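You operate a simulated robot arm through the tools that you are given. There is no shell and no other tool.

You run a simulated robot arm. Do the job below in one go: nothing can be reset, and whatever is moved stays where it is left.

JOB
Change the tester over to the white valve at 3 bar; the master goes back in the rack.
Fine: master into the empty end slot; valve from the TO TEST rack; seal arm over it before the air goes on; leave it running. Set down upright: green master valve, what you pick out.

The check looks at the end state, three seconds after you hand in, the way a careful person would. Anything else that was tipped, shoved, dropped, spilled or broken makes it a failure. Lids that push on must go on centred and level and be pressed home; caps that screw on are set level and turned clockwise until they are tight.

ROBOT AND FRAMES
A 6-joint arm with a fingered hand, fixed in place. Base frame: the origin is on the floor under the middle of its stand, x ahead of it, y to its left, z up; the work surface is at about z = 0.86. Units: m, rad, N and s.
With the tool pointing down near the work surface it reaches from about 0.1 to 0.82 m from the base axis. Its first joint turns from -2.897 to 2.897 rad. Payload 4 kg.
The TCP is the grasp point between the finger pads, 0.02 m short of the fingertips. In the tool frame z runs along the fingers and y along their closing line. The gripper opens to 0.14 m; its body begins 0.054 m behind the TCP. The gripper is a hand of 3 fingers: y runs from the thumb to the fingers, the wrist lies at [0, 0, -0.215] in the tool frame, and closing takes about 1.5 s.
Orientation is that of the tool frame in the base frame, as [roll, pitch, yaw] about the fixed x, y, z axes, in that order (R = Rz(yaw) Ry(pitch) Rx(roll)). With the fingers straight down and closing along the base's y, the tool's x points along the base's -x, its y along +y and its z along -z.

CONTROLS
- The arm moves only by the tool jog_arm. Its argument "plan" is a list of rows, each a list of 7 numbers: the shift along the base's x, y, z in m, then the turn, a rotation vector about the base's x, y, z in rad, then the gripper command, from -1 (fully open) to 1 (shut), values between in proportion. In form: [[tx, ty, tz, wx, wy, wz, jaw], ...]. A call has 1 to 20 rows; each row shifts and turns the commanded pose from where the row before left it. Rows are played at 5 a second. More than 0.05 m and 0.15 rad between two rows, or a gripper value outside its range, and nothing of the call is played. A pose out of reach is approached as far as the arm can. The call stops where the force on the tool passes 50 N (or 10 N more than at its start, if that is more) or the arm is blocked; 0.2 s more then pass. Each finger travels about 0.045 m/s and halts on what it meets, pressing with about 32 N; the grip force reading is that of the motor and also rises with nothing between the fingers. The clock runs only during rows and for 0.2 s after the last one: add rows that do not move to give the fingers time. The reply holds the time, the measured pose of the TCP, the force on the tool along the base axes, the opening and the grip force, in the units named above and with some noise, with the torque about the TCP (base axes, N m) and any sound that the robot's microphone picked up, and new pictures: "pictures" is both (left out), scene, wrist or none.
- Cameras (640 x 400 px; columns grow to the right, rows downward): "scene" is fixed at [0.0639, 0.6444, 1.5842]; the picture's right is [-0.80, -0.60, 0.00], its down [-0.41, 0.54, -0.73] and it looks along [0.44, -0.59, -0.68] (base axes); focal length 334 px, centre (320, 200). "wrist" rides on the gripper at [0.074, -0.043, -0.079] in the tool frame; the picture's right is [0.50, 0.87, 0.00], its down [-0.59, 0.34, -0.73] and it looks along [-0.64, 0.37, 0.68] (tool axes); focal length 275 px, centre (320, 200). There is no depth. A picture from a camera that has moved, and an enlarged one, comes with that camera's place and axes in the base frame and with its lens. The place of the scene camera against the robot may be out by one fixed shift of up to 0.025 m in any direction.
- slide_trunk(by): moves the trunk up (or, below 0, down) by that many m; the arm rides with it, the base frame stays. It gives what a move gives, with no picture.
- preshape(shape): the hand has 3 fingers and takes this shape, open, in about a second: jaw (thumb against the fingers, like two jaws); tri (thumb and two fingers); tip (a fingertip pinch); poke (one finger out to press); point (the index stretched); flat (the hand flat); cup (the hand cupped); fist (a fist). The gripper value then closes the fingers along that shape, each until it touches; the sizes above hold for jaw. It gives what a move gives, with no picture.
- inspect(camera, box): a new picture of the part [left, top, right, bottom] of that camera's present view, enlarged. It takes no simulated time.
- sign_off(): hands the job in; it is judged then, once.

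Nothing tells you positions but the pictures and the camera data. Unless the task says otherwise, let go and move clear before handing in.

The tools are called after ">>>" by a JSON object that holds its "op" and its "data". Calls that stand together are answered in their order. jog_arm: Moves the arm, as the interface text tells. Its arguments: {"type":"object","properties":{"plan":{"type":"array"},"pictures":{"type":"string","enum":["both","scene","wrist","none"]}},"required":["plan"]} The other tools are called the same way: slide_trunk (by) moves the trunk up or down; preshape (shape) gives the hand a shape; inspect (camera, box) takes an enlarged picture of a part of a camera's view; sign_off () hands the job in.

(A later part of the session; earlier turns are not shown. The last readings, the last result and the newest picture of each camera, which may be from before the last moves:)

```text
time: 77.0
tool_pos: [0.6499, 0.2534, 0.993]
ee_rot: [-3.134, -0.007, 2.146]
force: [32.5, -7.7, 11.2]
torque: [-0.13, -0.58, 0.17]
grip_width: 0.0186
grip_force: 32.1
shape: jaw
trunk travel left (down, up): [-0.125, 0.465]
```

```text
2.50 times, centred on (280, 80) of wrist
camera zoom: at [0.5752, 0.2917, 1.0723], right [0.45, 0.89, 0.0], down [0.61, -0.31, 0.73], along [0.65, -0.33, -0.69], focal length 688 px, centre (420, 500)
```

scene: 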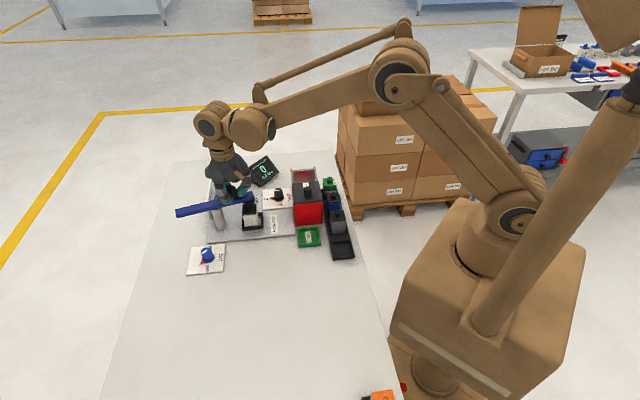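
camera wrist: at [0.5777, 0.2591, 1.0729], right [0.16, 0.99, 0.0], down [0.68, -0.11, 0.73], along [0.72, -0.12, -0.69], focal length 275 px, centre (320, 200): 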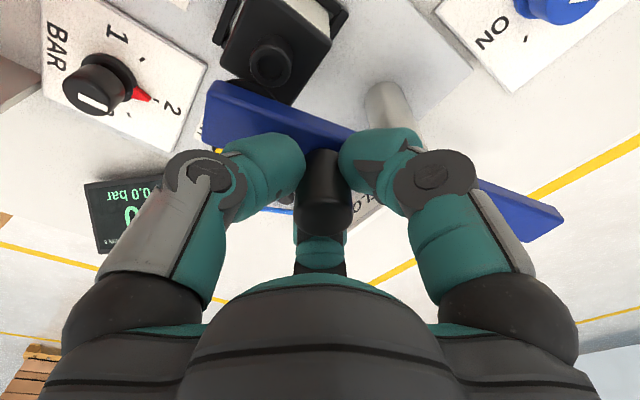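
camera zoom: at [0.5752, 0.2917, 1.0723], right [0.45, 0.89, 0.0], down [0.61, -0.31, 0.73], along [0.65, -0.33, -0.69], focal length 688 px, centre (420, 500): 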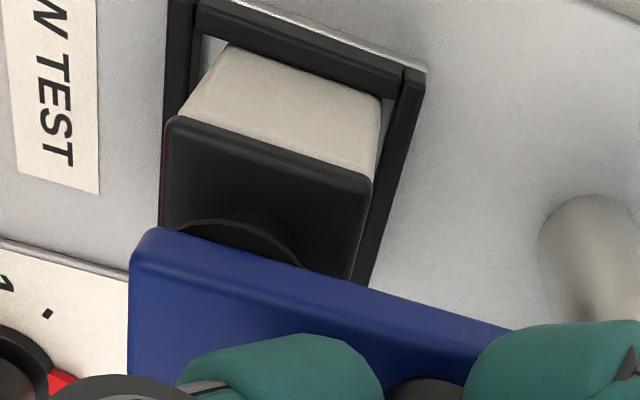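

The arm is back exactly at its original position over the valve. I'll ease off the load, release and rise.

>>> {"op": "jog_arm", "data": {"plan": [[0.002, -0.001, 0, 0, 0, 0, 1], [0, 0, 0, 0, 0, 0, 0.8], [0, 0, 0, 0, 0, 0, 0.4], [0, 0, 0, 0, 0, 0, 0.1], [0, 0, 0, 0, 0, 0, 0], [0, 0, 0.02, 0, 0, 0, 0], [0, 0, 0.03, 0, 0, 0, 0], [0, 0, 0.04, 0, 0, 0, 0], [0, 0, 0.03, 0, 0, 0, 0]]}}

>>> {"op": "inspect", "data": {"camera": "scene", "box": [180, 180, 260, 235]}}

>>> {"op": "inspect", "data": {"camera": "wrist", "box": [120, 0, 440, 180]}}

```text
time: 79.0
tool_pos: [0.6492, 0.2548, 1.114]
ee_rot: [-3.135, -0.007, 2.146]
force: [0.1, -0.6, -0.6]
torque: [0.01, -0.02, 0.01]
grip_width: 0.0698
grip_force: 0.1
shape: jaw
trunk travel left (down, up): [-0.125, 0.465]
camera wrist: at [0.5742, 0.2926, 1.1939], right [0.45, 0.89, 0.0], down [0.61, -0.31, 0.73], along [0.65, -0.33, -0.69], focal length 275 px, centre (320, 200)
```

scene: 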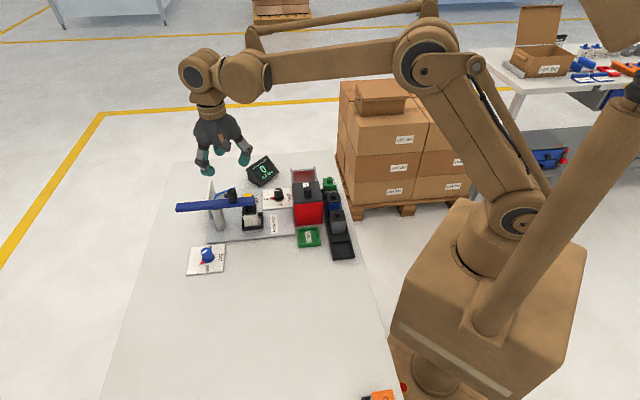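
wrist: 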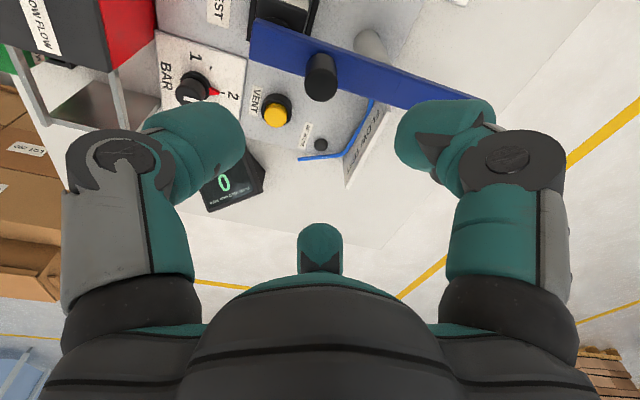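

```text
7.27 times, centred on (220, 208) of scene
camera zoom: at [0.0639, 0.6444, 1.5842], right [-0.8, -0.6, 0.0], down [-0.41, 0.54, -0.73], along [0.44, -0.59, -0.68], focal length 2428 px, centre (1047, 146)
```

zoom: 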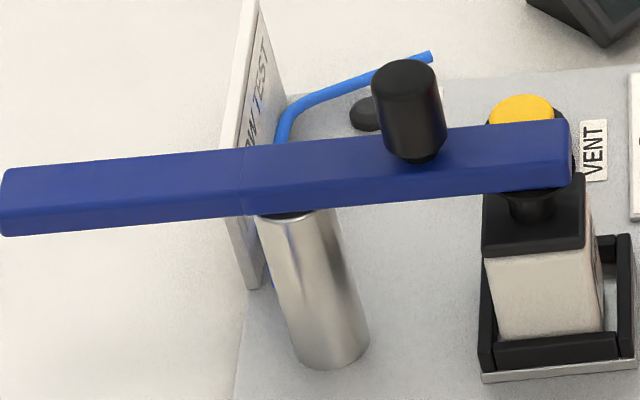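

```text
2.00 times, centred on (280, 90) of wrist
camera zoom: at [0.5742, 0.2926, 1.1939], right [0.45, 0.89, 0.0], down [0.61, -0.31, 0.73], along [0.65, -0.33, -0.69], focal length 551 px, centre (400, 420)
```

zoom: 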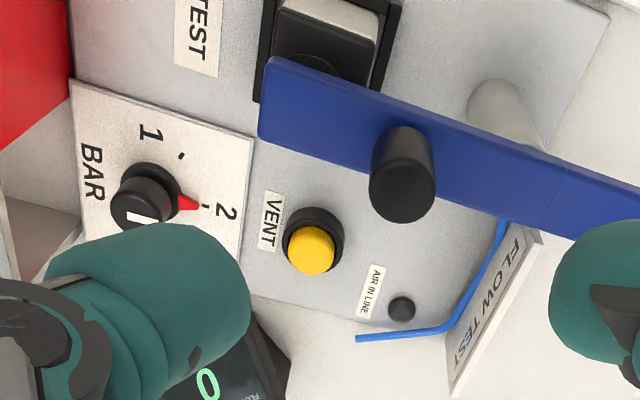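

The seal arm is back over the valve and the valve is undisturbed. Next is the BAR dial at about (0.635, 0.094): ticks are 60° apart, so 2→3 is a 60° clockwise turn. I'll move above it with the right finger orientation.

>>> {"op": "jog_arm", "data": {"plan": [[0, -0.012, 0, 0, 0, 0.127, 0], [-0.001, -0.012, 0, 0, 0, 0.127, 0], [-0.001, -0.012, 0, 0, 0, 0.127, 0], [-0.001, -0.012, 0, 0, 0, 0.127, 0], [-0.001, -0.012, 0, 0, 0, 0.127, 0], [-0.001, -0.012, 0, 0, 0, 0.127, 0], [-0.001, -0.012, 0, 0, 0, 0.127, 0], [-0.001, -0.012, 0, 0, 0, 0.127, 0], [-0.001, -0.012, 0, 0, 0, 0.127, 0], [-0.001, -0.012, 0, 0, 0, 0.127, 0], [-0.001, -0.012, 0, 0, 0, 0.127, 0], [-0.001, -0.012, 0, 0, 0, 0.127, 0], [-0.001, -0.012, -0.02, 0, 0, 0.127, 0], [-0.0017, -0.0045, -0.02, 0, 0, 0.13, 0], [0, 0, 0, 0, 0, 0, 0]]}}

>>> {"op": "inspect", "data": {"camera": "wrist", "box": [220, 0, 420, 200]}}

>>> {"op": "inspect", "data": {"camera": "scene", "box": [230, 130, 330, 230]}}

```text
time: 82.2
tool_pos: [0.6357, 0.0951, 1.0742]
ee_rot: [-3.135, -0.006, -2.353]
force: [-0.1, 0.5, -0.4]
torque: [0.01, 0.01, 0.0]
grip_width: 0.0693
grip_force: 0.1
shape: jaw
trunk travel left (down, up): [-0.125, 0.465]
camera wrist: at [0.6149, 0.0119, 1.1538], right [-0.97, 0.26, 0.0], down [0.17, 0.66, 0.73], along [0.19, 0.7, -0.69], focal length 275 px, centre (320, 200)
```

scene: 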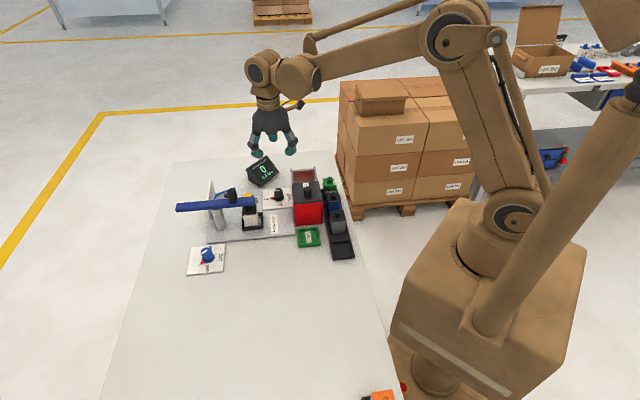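
wrist: 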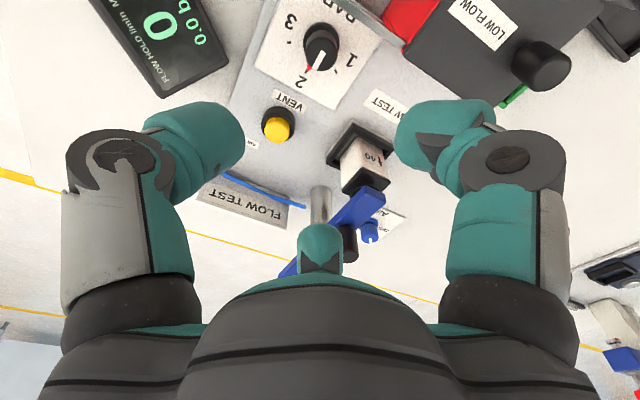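

```text
2.00 times, centred on (320, 100) of wrist
camera zoom: at [0.6149, 0.0119, 1.1538], right [-0.97, 0.26, 0.0], down [0.17, 0.66, 0.73], along [0.19, 0.7, -0.69], focal length 551 px, centre (320, 400)
```

zoom: 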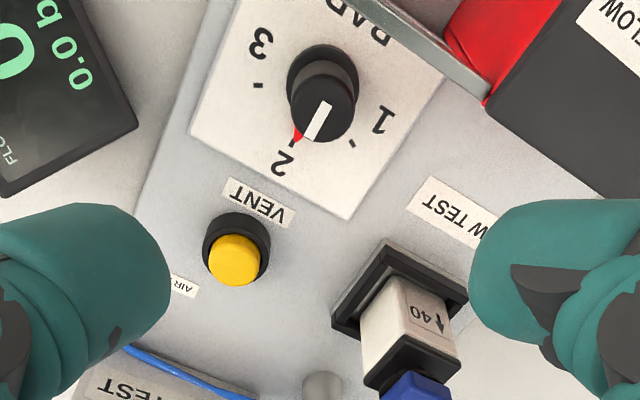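

```text
4.00 times, centred on (280, 180) of scene
camera zoom: at [0.0639, 0.6444, 1.5842], right [-0.8, -0.6, 0.0], down [-0.41, 0.54, -0.73], along [0.44, -0.59, -0.68], focal length 1335 px, centre (480, 280)
```

zoom: 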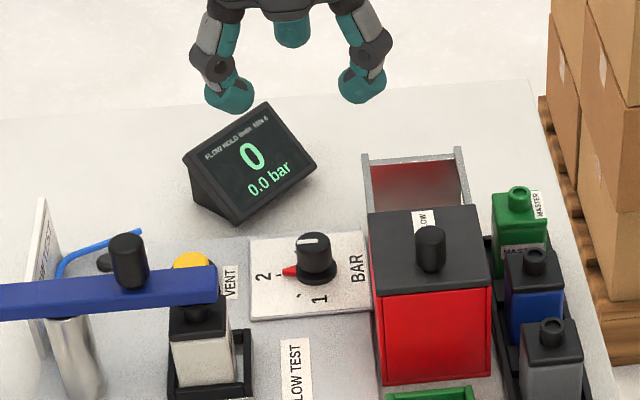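

The dial's knob is at about (0.633, 0.096), top z≈0.906, but the LOW FLOW frame's rail (z≈0.957) is only 4 cm from its axis. I'll tilt the hand ~24° away from the rail and part-close the fingers before going down.

>>> {"op": "jog_arm", "data": {"plan": [[0, 0.002, 0, -0.1352, 0.0362, 0, 0.3], [-0.0006, 0.002, 0, -0.1352, 0.0362, 0, 0.45], [-0.0006, 0.0026, 0, -0.1352, 0.0362, 0, 0.45], [0, 0, -0.03, 0, 0, 0, 0.45], [0, 0, -0.03, 0, 0, 0, 0.45], [0, 0, 0, 0, 0, 0, 0.45]]}}

>>> {"op": "inspect", "data": {"camera": "wrist", "box": [220, 40, 420, 240]}}

>>> {"op": "inspect", "data": {"camera": "scene", "box": [230, 130, 330, 230]}}

```text
time: 83.6
tool_pos: [0.6354, 0.1012, 1.0138]
ee_rot: [-2.915, -0.367, -2.398]
force: [0.5, -0.3, 0.3]
torque: [0.03, -0.03, 0.02]
grip_width: 0.0389
grip_force: 0.0
shape: jaw
trunk travel left (down, up): [-0.125, 0.465]
camera wrist: at [0.6245, 0.0576, 1.1209], right [-0.97, 0.26, 0.0], down [0.24, 0.89, 0.39], along [0.1, 0.37, -0.92], focal length 275 px, centre (320, 200)
```

scene: 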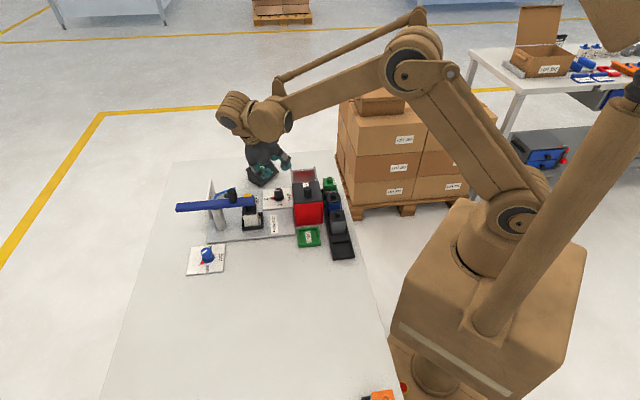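
wrist: 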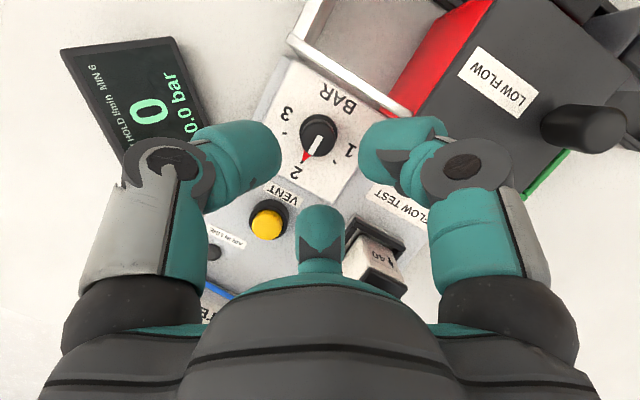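

```text
2.00 times, centred on (320, 140) of wrist
camera zoom: at [0.6245, 0.0576, 1.1209], right [-0.97, 0.26, 0.0], down [0.24, 0.89, 0.39], along [0.1, 0.37, -0.92], focal length 551 px, centre (320, 320)
```

zoom: 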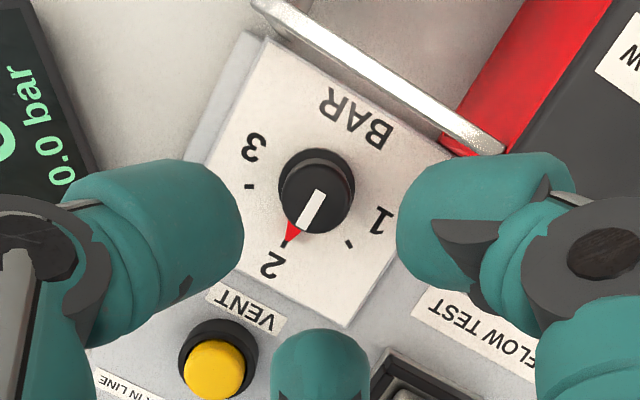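

```text
4.00 times, centred on (280, 180) of scene
camera zoom: at [0.0639, 0.6444, 1.5842], right [-0.8, -0.6, 0.0], down [-0.41, 0.54, -0.73], along [0.44, -0.59, -0.68], focal length 1335 px, centre (480, 280)
```

zoom: 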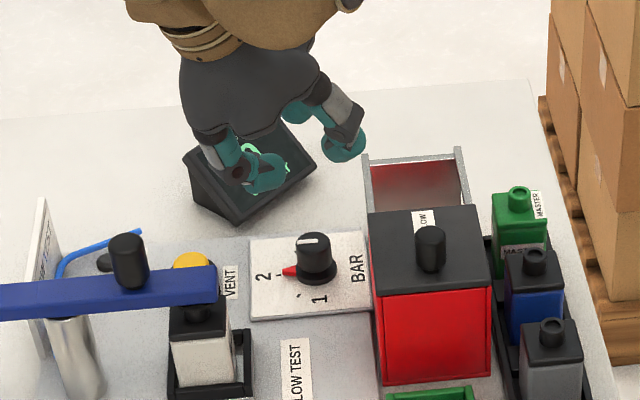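

From this near-overhead view, the fingers would come too close to the rail and box corner for a single 60° stroke. I'll rotate the hand 21° and do the turn in two shorter strokes; lowering part way first to check clearance.

>>> {"op": "jog_arm", "data": {"plan": [[0.0007, 0, 0, 0, 0, -0.122, 0.45], [0.0007, 0, 0, 0, 0, -0.122, 0.45], [0.0007, -0.0001, 0, 0, 0, -0.1225, 0.45], [0, 0, -0.025, 0, 0, 0, 0.45], [0, 0, -0.02, 0, 0, 0, 0.45], [0, 0, -0.015, 0, 0, 0, 0.45], [0, 0, 0, 0, 0, 0, 0.45]]}}

>>> {"op": "inspect", "data": {"camera": "wrist", "box": [200, 40, 480, 280]}}

>>> {"op": "inspect", "data": {"camera": "scene", "box": [240, 150, 320, 220]}}

```text
time: 85.2
tool_pos: [0.6365, 0.1027, 0.9529]
ee_rot: [-2.915, -0.37, -2.763]
force: [0.1, 0.4, 0.3]
torque: [0.01, -0.01, 0.0]
grip_width: 0.0385
grip_force: 0.0
shape: jaw
trunk travel left (down, up): [-0.125, 0.465]
camera wrist: at [0.6102, 0.065, 1.0607], right [-0.81, 0.59, 0.0], down [0.54, 0.75, 0.39], along [0.23, 0.31, -0.92], focal length 275 px, centre (320, 200)
```

scene: 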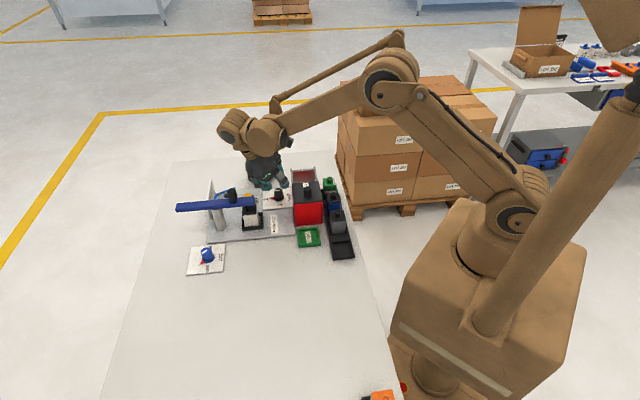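
wrist: 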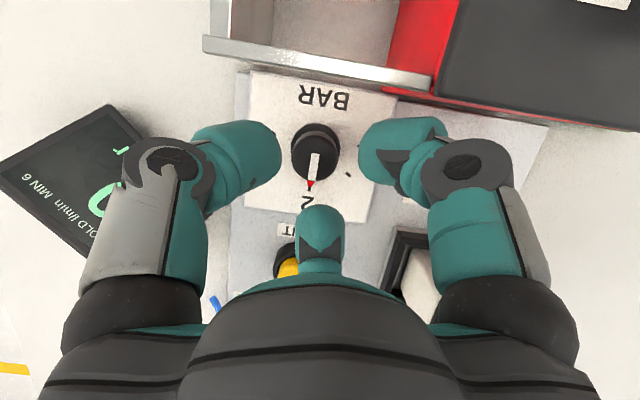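

```text
1.67 times, centred on (340, 160) of wrist
camera zoom: at [0.6102, 0.065, 1.0607], right [-0.81, 0.59, 0.0], down [0.54, 0.75, 0.39], along [0.23, 0.31, -0.92], focal length 459 px, centre (287, 267)
```

zoom: 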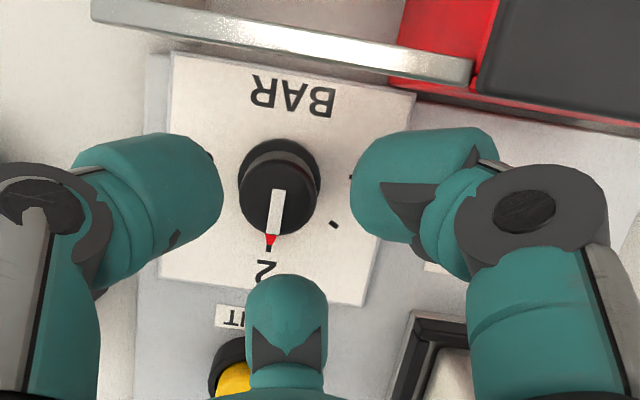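

```text
5.71 times, centred on (280, 185) of scene
camera zoom: at [0.0639, 0.6444, 1.5842], right [-0.8, -0.6, 0.0], down [-0.41, 0.54, -0.73], along [0.44, -0.59, -0.68], focal length 1907 px, centre (549, 286)
```

zoom: 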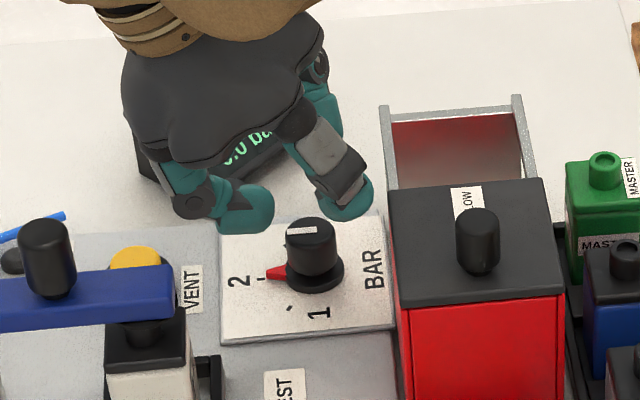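

Fingers are well clear of the rail and box now. I'll correct by (+2, −3) mm and go down around the knob.

>>> {"op": "jog_arm", "data": {"plan": [[0.002, -0.0028, -0.01, 0, 0, 0, 0.45], [0, 0, -0.012, 0, 0, 0, 0.45], [0, 0, -0.01, 0, 0, 0, 0.45], [0, 0, -0.006, 0, 0, 0, 0.45], [0, 0, 0, 0, 0, 0, 0.45]], "pictures": "none"}}

>>> {"op": "inspect", "data": {"camera": "wrist", "box": [200, 40, 480, 280]}}

>>> {"op": "inspect", "data": {"camera": "scene", "box": [240, 150, 320, 220]}}

```text
time: 86.4
tool_pos: [0.6394, 0.0974, 0.9156]
ee_rot: [-2.915, -0.369, -2.763]
force: [-0.4, 0.6, -0.6]
torque: [0.0, -0.04, 0.01]
grip_width: 0.0388
grip_force: 0.0
shape: jaw
trunk travel left (down, up): [-0.125, 0.465]
```

```text
1.67 times, centred on (340, 160) of wrist
camera zoom: at [0.6127, 0.0615, 1.0229], right [-0.81, 0.59, 0.0], down [0.54, 0.75, 0.39], along [0.23, 0.31, -0.92], focal length 459 px, centre (287, 267)
```

zoom: 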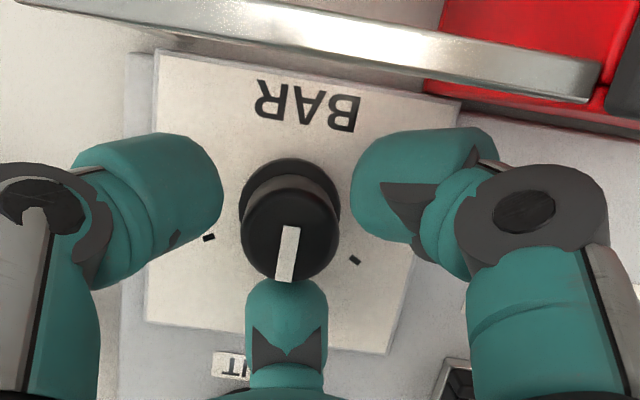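

```text
5.71 times, centred on (280, 185) of scene
camera zoom: at [0.0639, 0.6444, 1.5842], right [-0.8, -0.6, 0.0], down [-0.41, 0.54, -0.73], along [0.44, -0.59, -0.68], focal length 1907 px, centre (549, 286)
```

zoom: 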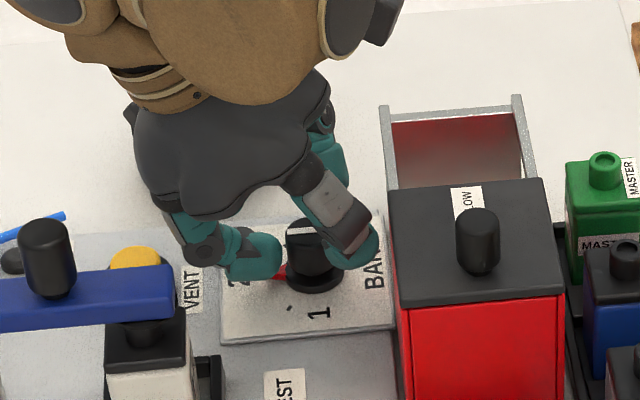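

Aligned within a millimetre. Lowering the last 3 mm and closing on the knob.

>>> {"op": "jog_arm", "data": {"plan": [[0, 0, -0.0035, 0, 0, 0, 0.45], [0, 0, 0, 0, 0, 0, 0.7], [0, 0, 0, 0, 0, 0, 1], [0, 0, 0, 0, 0, 0, 1], [0, 0, 0, 0, 0, 0, 1], [0, 0, 0, 0, 0, 0, 1]], "pictures": "none"}}

>>> {"op": "inspect", "data": {"camera": "wrist", "box": [200, 40, 480, 280]}}

>>> {"op": "inspect", "data": {"camera": "scene", "box": [240, 150, 320, 220]}}

```text
time: 87.8
tool_pos: [0.6391, 0.0989, 0.9132]
ee_rot: [-2.915, -0.368, -2.762]
force: [0.6, 1.5, -0.8]
torque: [0.22, -0.17, 0.03]
grip_width: 0.0218
grip_force: 32.5
shape: jaw
trunk travel left (down, up): [-0.125, 0.465]
```

```text
1.67 times, centred on (340, 160) of wrist
camera zoom: at [0.6127, 0.0618, 1.0196], right [-0.81, 0.59, 0.0], down [0.54, 0.75, 0.39], along [0.23, 0.31, -0.92], focal length 459 px, centre (287, 267)
```

zoom: 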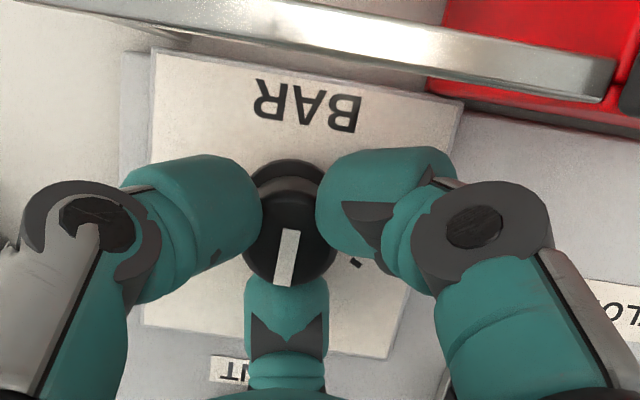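

```text
5.71 times, centred on (280, 185) of scene
camera zoom: at [0.0639, 0.6444, 1.5842], right [-0.8, -0.6, 0.0], down [-0.41, 0.54, -0.73], along [0.44, -0.59, -0.68], focal length 1907 px, centre (549, 286)
```

zoom: 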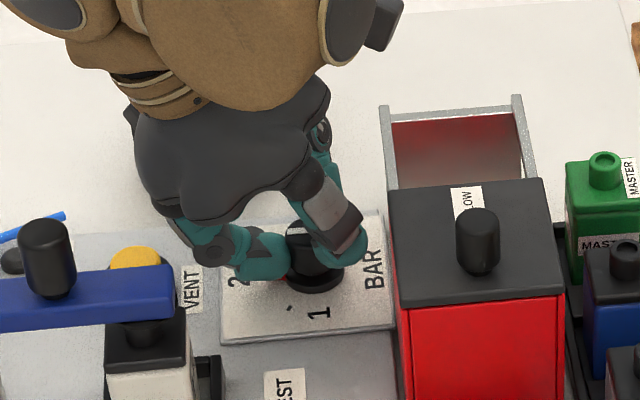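

The knob is gripped. First stroke: turn 33° clockwise.

>>> {"op": "jog_arm", "data": {"plan": [[0.0004, -0.0005, 0, 0, 0, -0.1152, 1], [0.0004, -0.0005, 0, 0, 0, -0.1152, 1], [0.0004, -0.0005, 0, 0, 0, -0.1152, 1], [0.0004, -0.0006, 0, 0, 0, -0.1152, 1], [0.0004, -0.0006, 0, 0, 0, -0.1152, 1], [0, 0, 0, 0, 0, 0, 1]]}}

>>> {"op": "inspect", "data": {"camera": "wrist", "box": [200, 40, 480, 280]}}

>>> {"op": "inspect", "data": {"camera": "scene", "box": [240, 150, 320, 220]}}

```text
time: 89.2
tool_pos: [0.641, 0.0973, 0.9127]
ee_rot: [-2.914, -0.368, 2.944]
force: [-8.7, 7.4, -1.5]
torque: [0.13, 0.02, -0.03]
grip_width: 0.0214
grip_force: 32.1
shape: jaw
trunk travel left (down, up): [-0.125, 0.465]
camera wrist: at [0.5985, 0.0801, 1.0203], right [-0.36, 0.93, 0.0], down [0.86, 0.33, 0.39], along [0.36, 0.14, -0.92], focal length 275 px, centre (320, 200)
```

scene: 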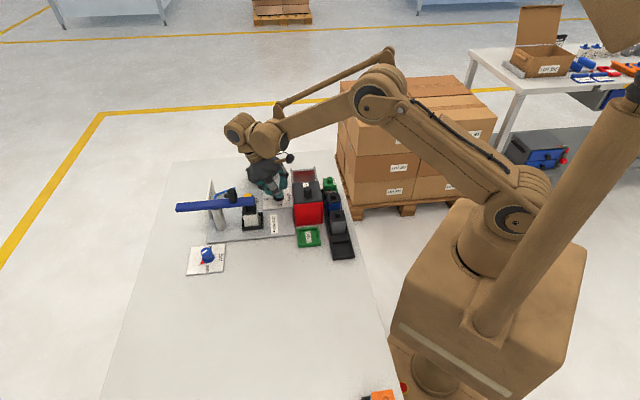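
wrist: 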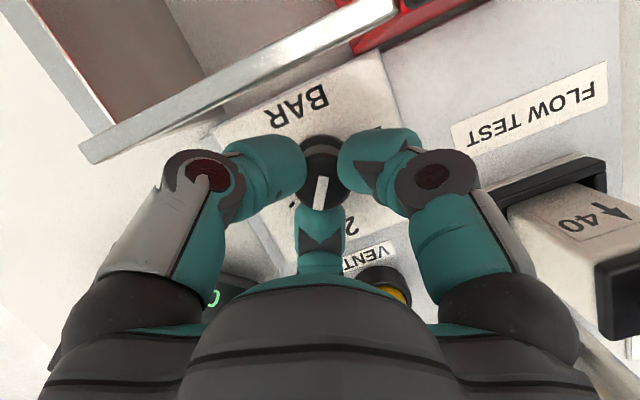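

```text
1.67 times, centred on (340, 160) of wrist
camera zoom: at [0.5985, 0.0801, 1.0203], right [-0.36, 0.93, 0.0], down [0.86, 0.33, 0.39], along [0.36, 0.14, -0.92], focal length 459 px, centre (287, 267)
```

zoom: 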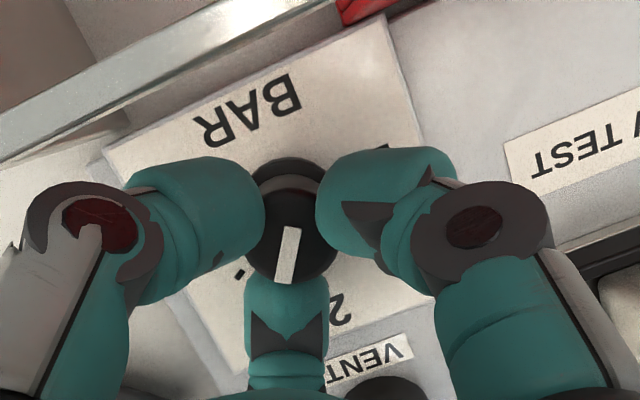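

```text
5.71 times, centred on (280, 185) of scene
camera zoom: at [0.0639, 0.6444, 1.5842], right [-0.8, -0.6, 0.0], down [-0.41, 0.54, -0.73], along [0.44, -0.59, -0.68], focal length 1907 px, centre (549, 286)
```

zoom: 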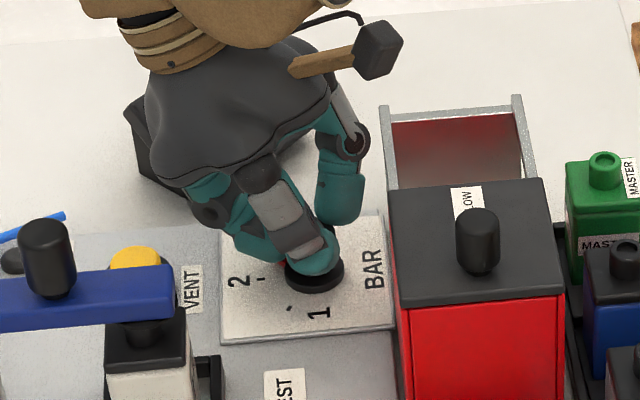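

The knob turned with the hand. I'll release gently, rise, turn back, and regrip for the second stroke.

>>> {"op": "jog_arm", "data": {"plan": [[0, 0, 0, 0, 0, 0, 0.75], [0, 0, 0, 0, 0, 0, 0.55], [0, 0, 0, 0, 0, 0, 0.55], [0, 0, 0.015, 0, 0, 0, 0.52], [0, 0, 0.02, 0, 0, 0, 0.48], [0, 0, 0.015, 0, 0, 0, 0.45], [0, 0, 0, 0, 0, 0, 0.45]], "pictures": "none"}}

>>> {"op": "inspect", "data": {"camera": "wrist", "box": [200, 0, 480, 240]}}

```text
time: 90.8
tool_pos: [0.6402, 0.0956, 0.9628]
ee_rot: [-2.916, -0.368, 2.945]
force: [0.1, -0.9, 0.3]
torque: [-0.02, 0.02, 0.02]
grip_width: 0.0383
grip_force: 0.0
shape: jaw
trunk travel left (down, up): [-0.125, 0.465]
```

```text
1.67 times, centred on (340, 120) of wrist
camera zoom: at [0.5986, 0.0784, 1.0696], right [-0.36, 0.93, 0.0], down [0.86, 0.33, 0.39], along [0.36, 0.14, -0.92], focal length 459 px, centre (287, 333)
```

zoom: 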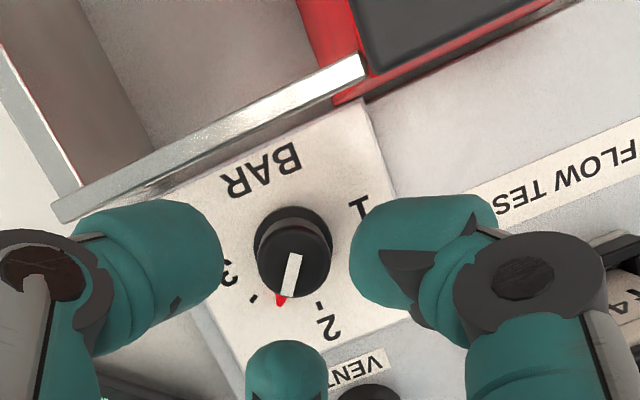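

No detents: the pointer stays halfway, ~25° short of the 3 tick. I'll turn the hand back 26° and regrip.

>>> {"op": "jog_arm", "data": {"plan": [[-0.0004, 0.001, 0, 0, 0, 0.115, 0.45], [-0.0004, 0.001, 0, 0, 0, 0.115, 0.45], [-0.0004, 0.001, 0, 0, 0, 0.115, 0.45], [-0.0004, 0.001, 0, 0, 0, 0.115, 0.45], [0, 0, -0.02, 0, 0, 0, 0.45], [0, 0, -0.02, 0, 0, 0, 0.45], [0, 0, 0, 0, 0, 0, 0.45]], "pictures": "none"}}

>>> {"op": "inspect", "data": {"camera": "wrist", "box": [200, 40, 480, 280]}}

```text
time: 92.4
tool_pos: [0.6394, 0.0984, 0.9221]
ee_rot: [-2.914, -0.369, -2.878]
force: [-1.6, 0.3, 0.0]
torque: [-0.02, -0.03, 0.04]
grip_width: 0.0382
grip_force: 0.1
shape: jaw
trunk travel left (down, up): [-0.125, 0.465]
```

```text
1.67 times, centred on (340, 160) of wrist
camera zoom: at [0.6088, 0.065, 1.0291], right [-0.74, 0.67, 0.0], down [0.62, 0.68, 0.39], along [0.26, 0.28, -0.92], focal length 459 px, centre (287, 267)
```

zoom: 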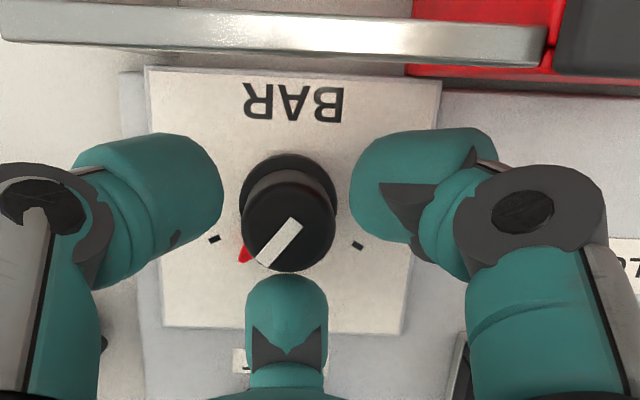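

>>> {"op": "jog_arm", "data": {"plan": [[0, 0, -0.006, 0, 0, 0, 0.45], [0, 0, -0.0035, 0, 0, 0, 0.45], [0, 0, 0, 0, 0, 0, 0.8], [0, 0, 0, 0, 0, 0, 1], [0, 0, 0, 0, 0, 0, 1], [0, 0, 0, 0, 0, 0, 1], [0, 0, 0, 0, 0, 0, 1], [0.0004, -0.0005, 0, 0, 0, -0.115, 1], [0.0004, -0.0005, 0, 0, 0, -0.115, 1], [0.0004, -0.0006, 0, 0, 0, -0.115, 1], [0.0004, -0.0006, 0, 0, 0, -0.1, 1], [0, 0, 0, 0, 0, 0, 1]], "pictures": "none"}}

>>> {"op": "inspect", "data": {"camera": "wrist", "box": [200, 40, 480, 280]}}

>>> {"op": "inspect", "data": {"camera": "scene", "box": [240, 150, 320, 220]}}

```text
time: 94.5
tool_pos: [0.6386, 0.0976, 0.9148]
ee_rot: [-2.918, -0.366, -3.114]
force: [9.1, 5.8, 23.4]
torque: [0.05, 0.14, -0.02]
grip_width: 0.0199
grip_force: 31.4
shape: jaw
trunk travel left (down, up): [-0.125, 0.465]
stopped in row 10: the force on the tool passed its limit at 52 N (the readings are from after the stop); the commanded pose is now the measured one
```

```text
1.67 times, centred on (340, 160) of wrist
camera zoom: at [0.6015, 0.0732, 1.0224], right [-0.56, 0.83, 0.0], down [0.76, 0.52, 0.39], along [0.32, 0.21, -0.92], focal length 459 px, centre (287, 267)
```

zoom: 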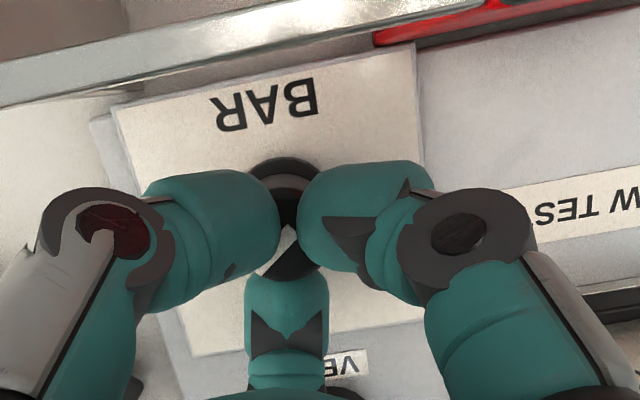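

```text
5.71 times, centred on (280, 185) of scene
camera zoom: at [0.0639, 0.6444, 1.5842], right [-0.8, -0.6, 0.0], down [-0.41, 0.54, -0.73], along [0.44, -0.59, -0.68], focal length 1907 px, centre (549, 286)
```

zoom: 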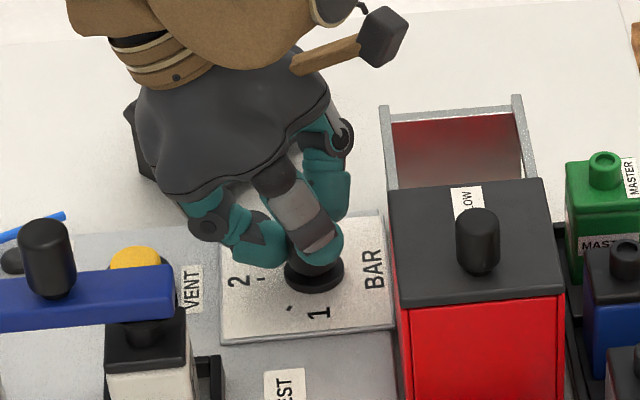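

The fingers slipped toward the knob's top edge during the second stroke. I'll open, rise and look at where the pointer is.

>>> {"op": "jog_arm", "data": {"plan": [[0, 0, 0, 0, 0, 0, 0.75], [0, 0, 0, 0, 0, 0, 0.5], [0, 0, 0.005, 0, 0, 0, 0.45], [0, 0, 0.015, 0, 0, 0, 0.45], [0, 0, 0.02, 0, 0, 0, 0.45], [0, 0, 0, 0, 0, 0, 0.45]], "pictures": "none"}}

>>> {"op": "inspect", "data": {"camera": "wrist", "box": [200, 0, 480, 240]}}

>>> {"op": "inspect", "data": {"camera": "scene", "box": [240, 150, 320, 220]}}

```text
time: 95.9
tool_pos: [0.6383, 0.0967, 0.9546]
ee_rot: [-2.918, -0.369, -3.117]
force: [0.3, -0.1, -0.2]
torque: [0.01, 0.05, 0.02]
grip_width: 0.0381
grip_force: 0.0
shape: jaw
trunk travel left (down, up): [-0.125, 0.465]
```

```text
1.67 times, centred on (340, 120) of wrist
camera zoom: at [0.6022, 0.0721, 1.0619], right [-0.56, 0.83, 0.0], down [0.76, 0.52, 0.39], along [0.32, 0.21, -0.92], focal length 459 px, centre (287, 333)
```

zoom: 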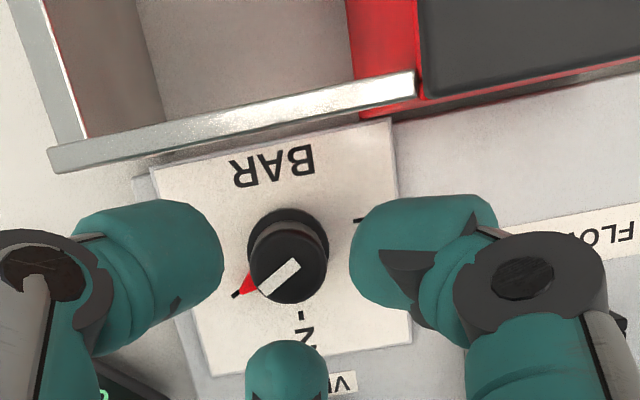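

```text
5.71 times, centred on (280, 185) of scene
camera zoom: at [0.0639, 0.6444, 1.5842], right [-0.8, -0.6, 0.0], down [-0.41, 0.54, -0.73], along [0.44, -0.59, -0.68], focal length 1907 px, centre (549, 286)
```

zoom: 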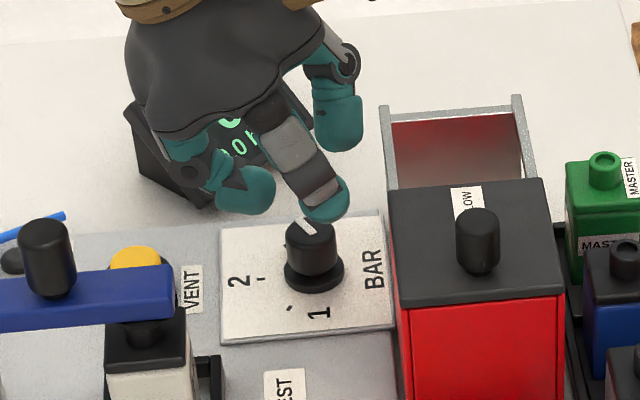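

>>> {"op": "inspect", "data": {"camera": "wrist", "box": [280, 70, 360, 160]}}

>>> {"op": "inspect", "data": {"camera": "scene", "box": [260, 180, 300, 210]}}

```text
4.44 times, centred on (320, 115) of wrist
camera zoom: at [0.6022, 0.0721, 1.0619], right [-0.56, 0.83, 0.0], down [0.76, 0.52, 0.39], along [0.32, 0.21, -0.92], focal length 1224 px, centre (320, 578)
```

zoom: 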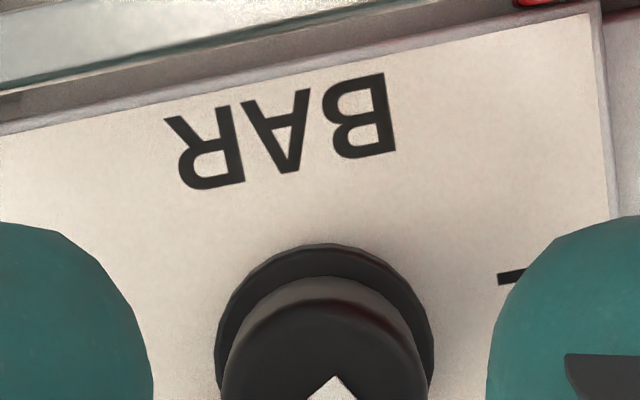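

```text
13.33 times, centred on (280, 195) of scene
camera zoom: at [0.0639, 0.6444, 1.5842], right [-0.8, -0.6, 0.0], down [-0.41, 0.54, -0.73], along [0.44, -0.59, -0.68], focal length 4450 px, centre (853, 267)
```

zoom: 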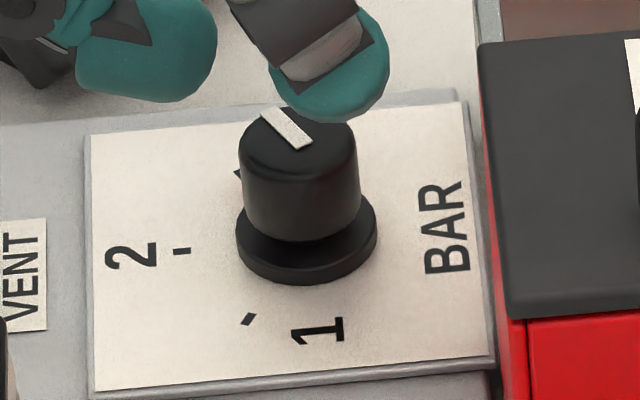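

>>> {"op": "inspect", "data": {"camera": "wrist", "box": [270, 110, 350, 170]}}

```text
6.67 times, centred on (310, 140) of wrist
camera zoom: at [0.6022, 0.0721, 1.0619], right [-0.56, 0.83, 0.0], down [0.76, 0.52, 0.39], along [0.32, 0.21, -0.92], focal length 1835 px, centre (387, 600)
```

zoom: 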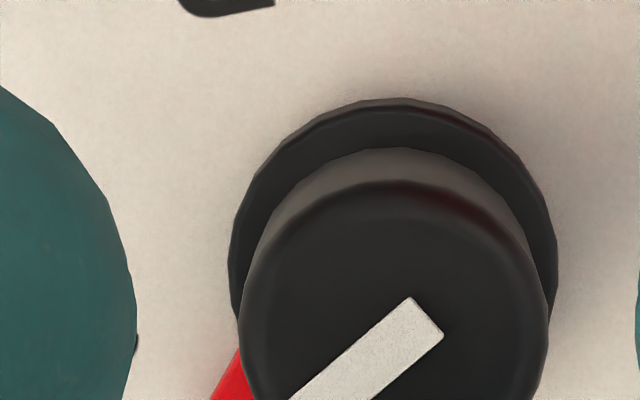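

>>> {"op": "inspect", "data": {"camera": "wrist", "box": [270, 140, 350, 200]}}

```text
6.67 times, centred on (310, 170) of wrist
camera zoom: at [0.6022, 0.0721, 1.0619], right [-0.56, 0.83, 0.0], down [0.76, 0.52, 0.39], along [0.32, 0.21, -0.92], focal length 1835 px, centre (387, 400)
```

zoom: 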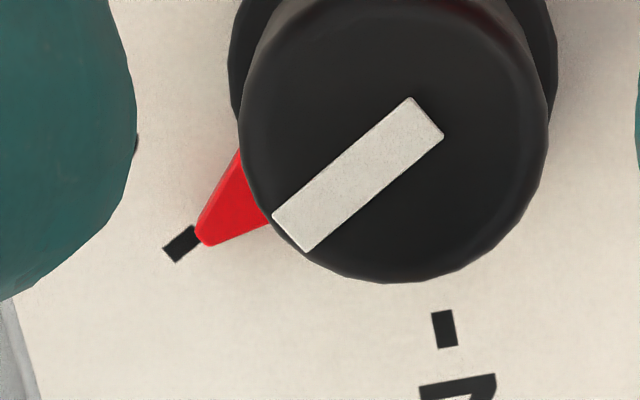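

The pointer now lines up with the 3 mark (within ~2°). Next the AIR knob: I'll level the hand, rise and go over to it.

>>> {"op": "jog_arm", "data": {"plan": [[0, 0, 0.03, 0, 0, 0, 0.3], [0, 0, 0.04, 0.0794, -0.1193, 0, 0.2], [0, 0, 0.04, 0.0794, -0.1193, 0, 0.1], [0, 0, 0.04, 0.0794, -0.1193, 0, 0], [-0.0037, 0.039, 0, 0, 0, 0, 0], [-0.0037, 0.039, 0, 0, 0, 0, 0], [-0.0037, 0.039, 0, 0, 0, 0, 0], [-0.0037, 0.039, 0, 0, 0, 0, 0], [-0.0037, 0.039, 0, 0, 0, 0, 0], [-0.0037, 0.039, 0, 0, 0, 0, 0], [-0.0037, 0.039, 0, 0, 0, 0, 0], [0, 0, -0.03, 0, 0, 0, 0], [0, 0, 0, 0, 0, 0, 0]]}}

>>> {"op": "inspect", "data": {"camera": "wrist", "box": [220, 0, 420, 200]}}

>>> {"op": "inspect", "data": {"camera": "scene", "box": [180, 140, 320, 290]}}

```text
time: 98.7
tool_pos: [0.615, 0.3693, 1.0713]
ee_rot: [-3.14, 0.003, -3.074]
force: [-0.5, 0.4, -0.5]
torque: [0.01, -0.02, 0.03]
grip_width: 0.07
grip_force: 0.1
shape: jaw
trunk travel left (down, up): [-0.125, 0.465]
camera wrist: at [0.5433, 0.3223, 1.1518], right [-0.56, 0.83, 0.0], down [0.56, 0.38, 0.74], along [0.61, 0.41, -0.68], focal length 275 px, centre (320, 200)
```

scene: 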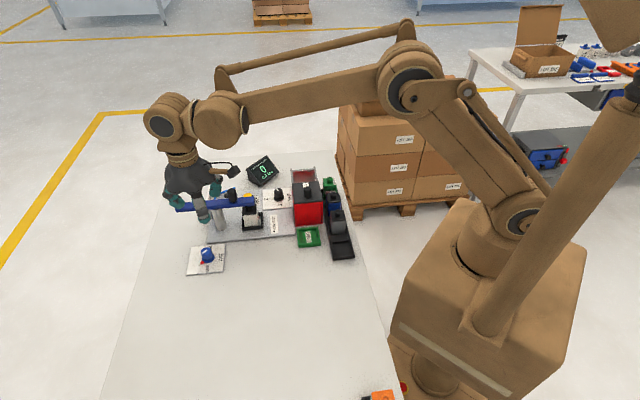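
wrist: 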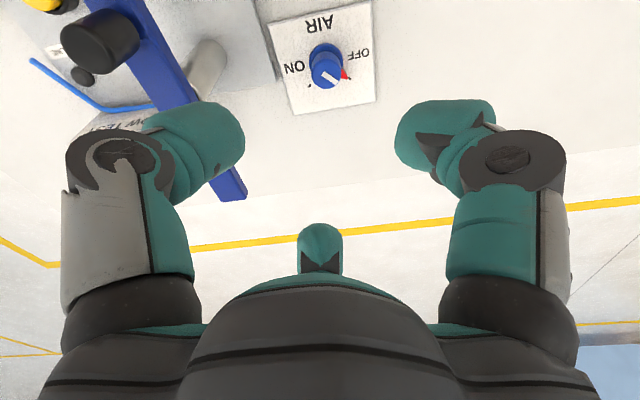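

```text
2.00 times, centred on (320, 100) of wrist
camera zoom: at [0.5433, 0.3223, 1.1518], right [-0.56, 0.83, 0.0], down [0.56, 0.38, 0.74], along [0.61, 0.41, -0.68], focal length 551 px, centre (320, 400)
```

zoom: 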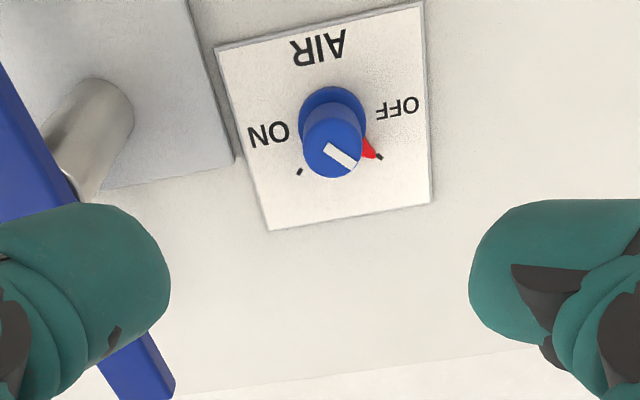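

```text
2.67 times, centred on (250, 215) of scene
camera zoom: at [0.0639, 0.6444, 1.5842], right [-0.8, -0.6, 0.0], down [-0.41, 0.54, -0.73], along [0.44, -0.59, -0.68], focal length 890 px, centre (507, 160)
```

zoom: 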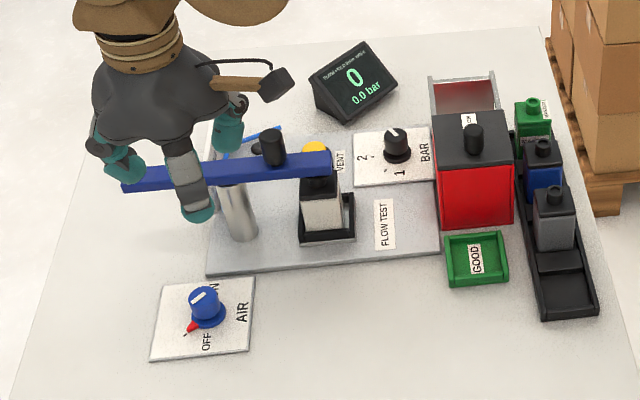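

The AIR knob is at about (0.626, 0.385) with its pointer at OFF; ON is about 80° clockwise. I'll centre over it and descend part way.

>>> {"op": "jog_arm", "data": {"plan": [[0.0055, 0.0076, -0.02, 0, 0, 0, 0.2], [0.0055, 0.0076, -0.03, 0, 0, 0, 0.3], [0, 0, -0.03, 0, 0, 0, 0.3], [0, 0, -0.03, 0, 0, 0, 0.3], [0, 0, 0, 0, 0, 0, 0.3]], "pictures": "none"}}

>>> {"op": "inspect", "data": {"camera": "wrist", "box": [220, 40, 420, 200]}}

>>> {"op": "inspect", "data": {"camera": "scene", "box": [170, 200, 260, 290]}}

```text
time: 99.9
tool_pos: [0.6243, 0.3863, 0.9638]
ee_rot: [-3.14, 0.003, -3.074]
force: [0.9, 0.4, -0.3]
torque: [-0.02, 0.01, -0.01]
grip_width: 0.0496
grip_force: 0.1
shape: jaw
trunk travel left (down, up): [-0.125, 0.465]
```

```text
2.50 times, centred on (320, 120) of wrist
camera zoom: at [0.5542, 0.338, 1.0423], right [-0.56, 0.83, 0.0], down [0.56, 0.38, 0.74], along [0.61, 0.41, -0.68], focal length 688 px, centre (320, 400)
```

zoom: 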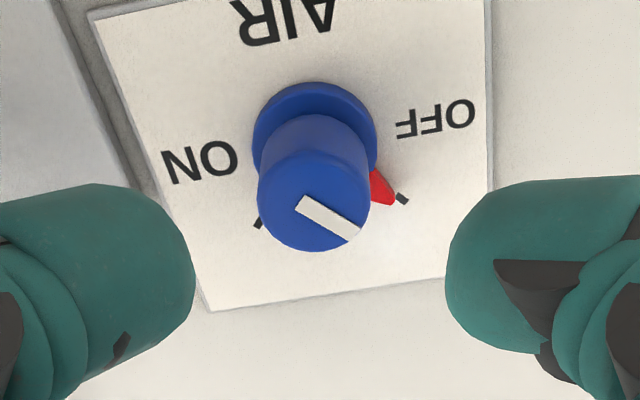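

```text
4.44 times, centred on (215, 245) of scene
camera zoom: at [0.0639, 0.6444, 1.5842], right [-0.8, -0.6, 0.0], down [-0.41, 0.54, -0.73], along [0.44, -0.59, -0.68], focal length 1484 px, centre (787, 0)
```

zoom: 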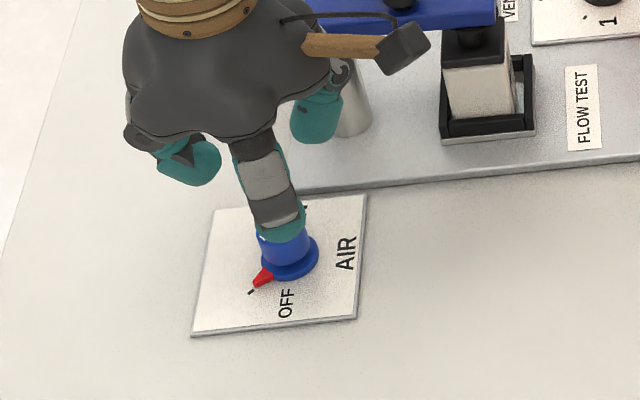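

>>> {"op": "jog_arm", "data": {"plan": [[0.0022, -0.0002, -0.02, 0, 0, 0, 0.35], [0, 0, -0.025, 0, 0, 0, 0.4], [0, 0, -0.012, 0, 0, 0, 0.4], [0, 0, 0, 0, 0, 0, 0.4]], "pictures": "none"}}

>>> {"op": "inspect", "data": {"camera": "wrist", "box": [220, 80, 420, 240]}}

```text
time: 100.9
tool_pos: [0.6258, 0.386, 0.9058]
ee_rot: [-3.138, 0.003, -3.073]
force: [-0.3, 0.2, 0.2]
torque: [0.0, 0.03, -0.02]
grip_width: 0.0424
grip_force: 0.0
shape: jaw
trunk travel left (down, up): [-0.125, 0.465]
```

```text
2.50 times, centred on (320, 160) of wrist
camera zoom: at [0.5545, 0.3375, 0.9846], right [-0.56, 0.83, 0.0], down [0.56, 0.38, 0.74], along [0.61, 0.41, -0.68], focal length 688 px, centre (320, 300)
```

zoom: 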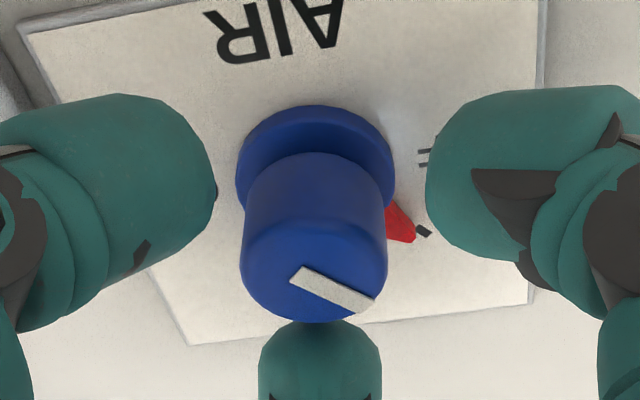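

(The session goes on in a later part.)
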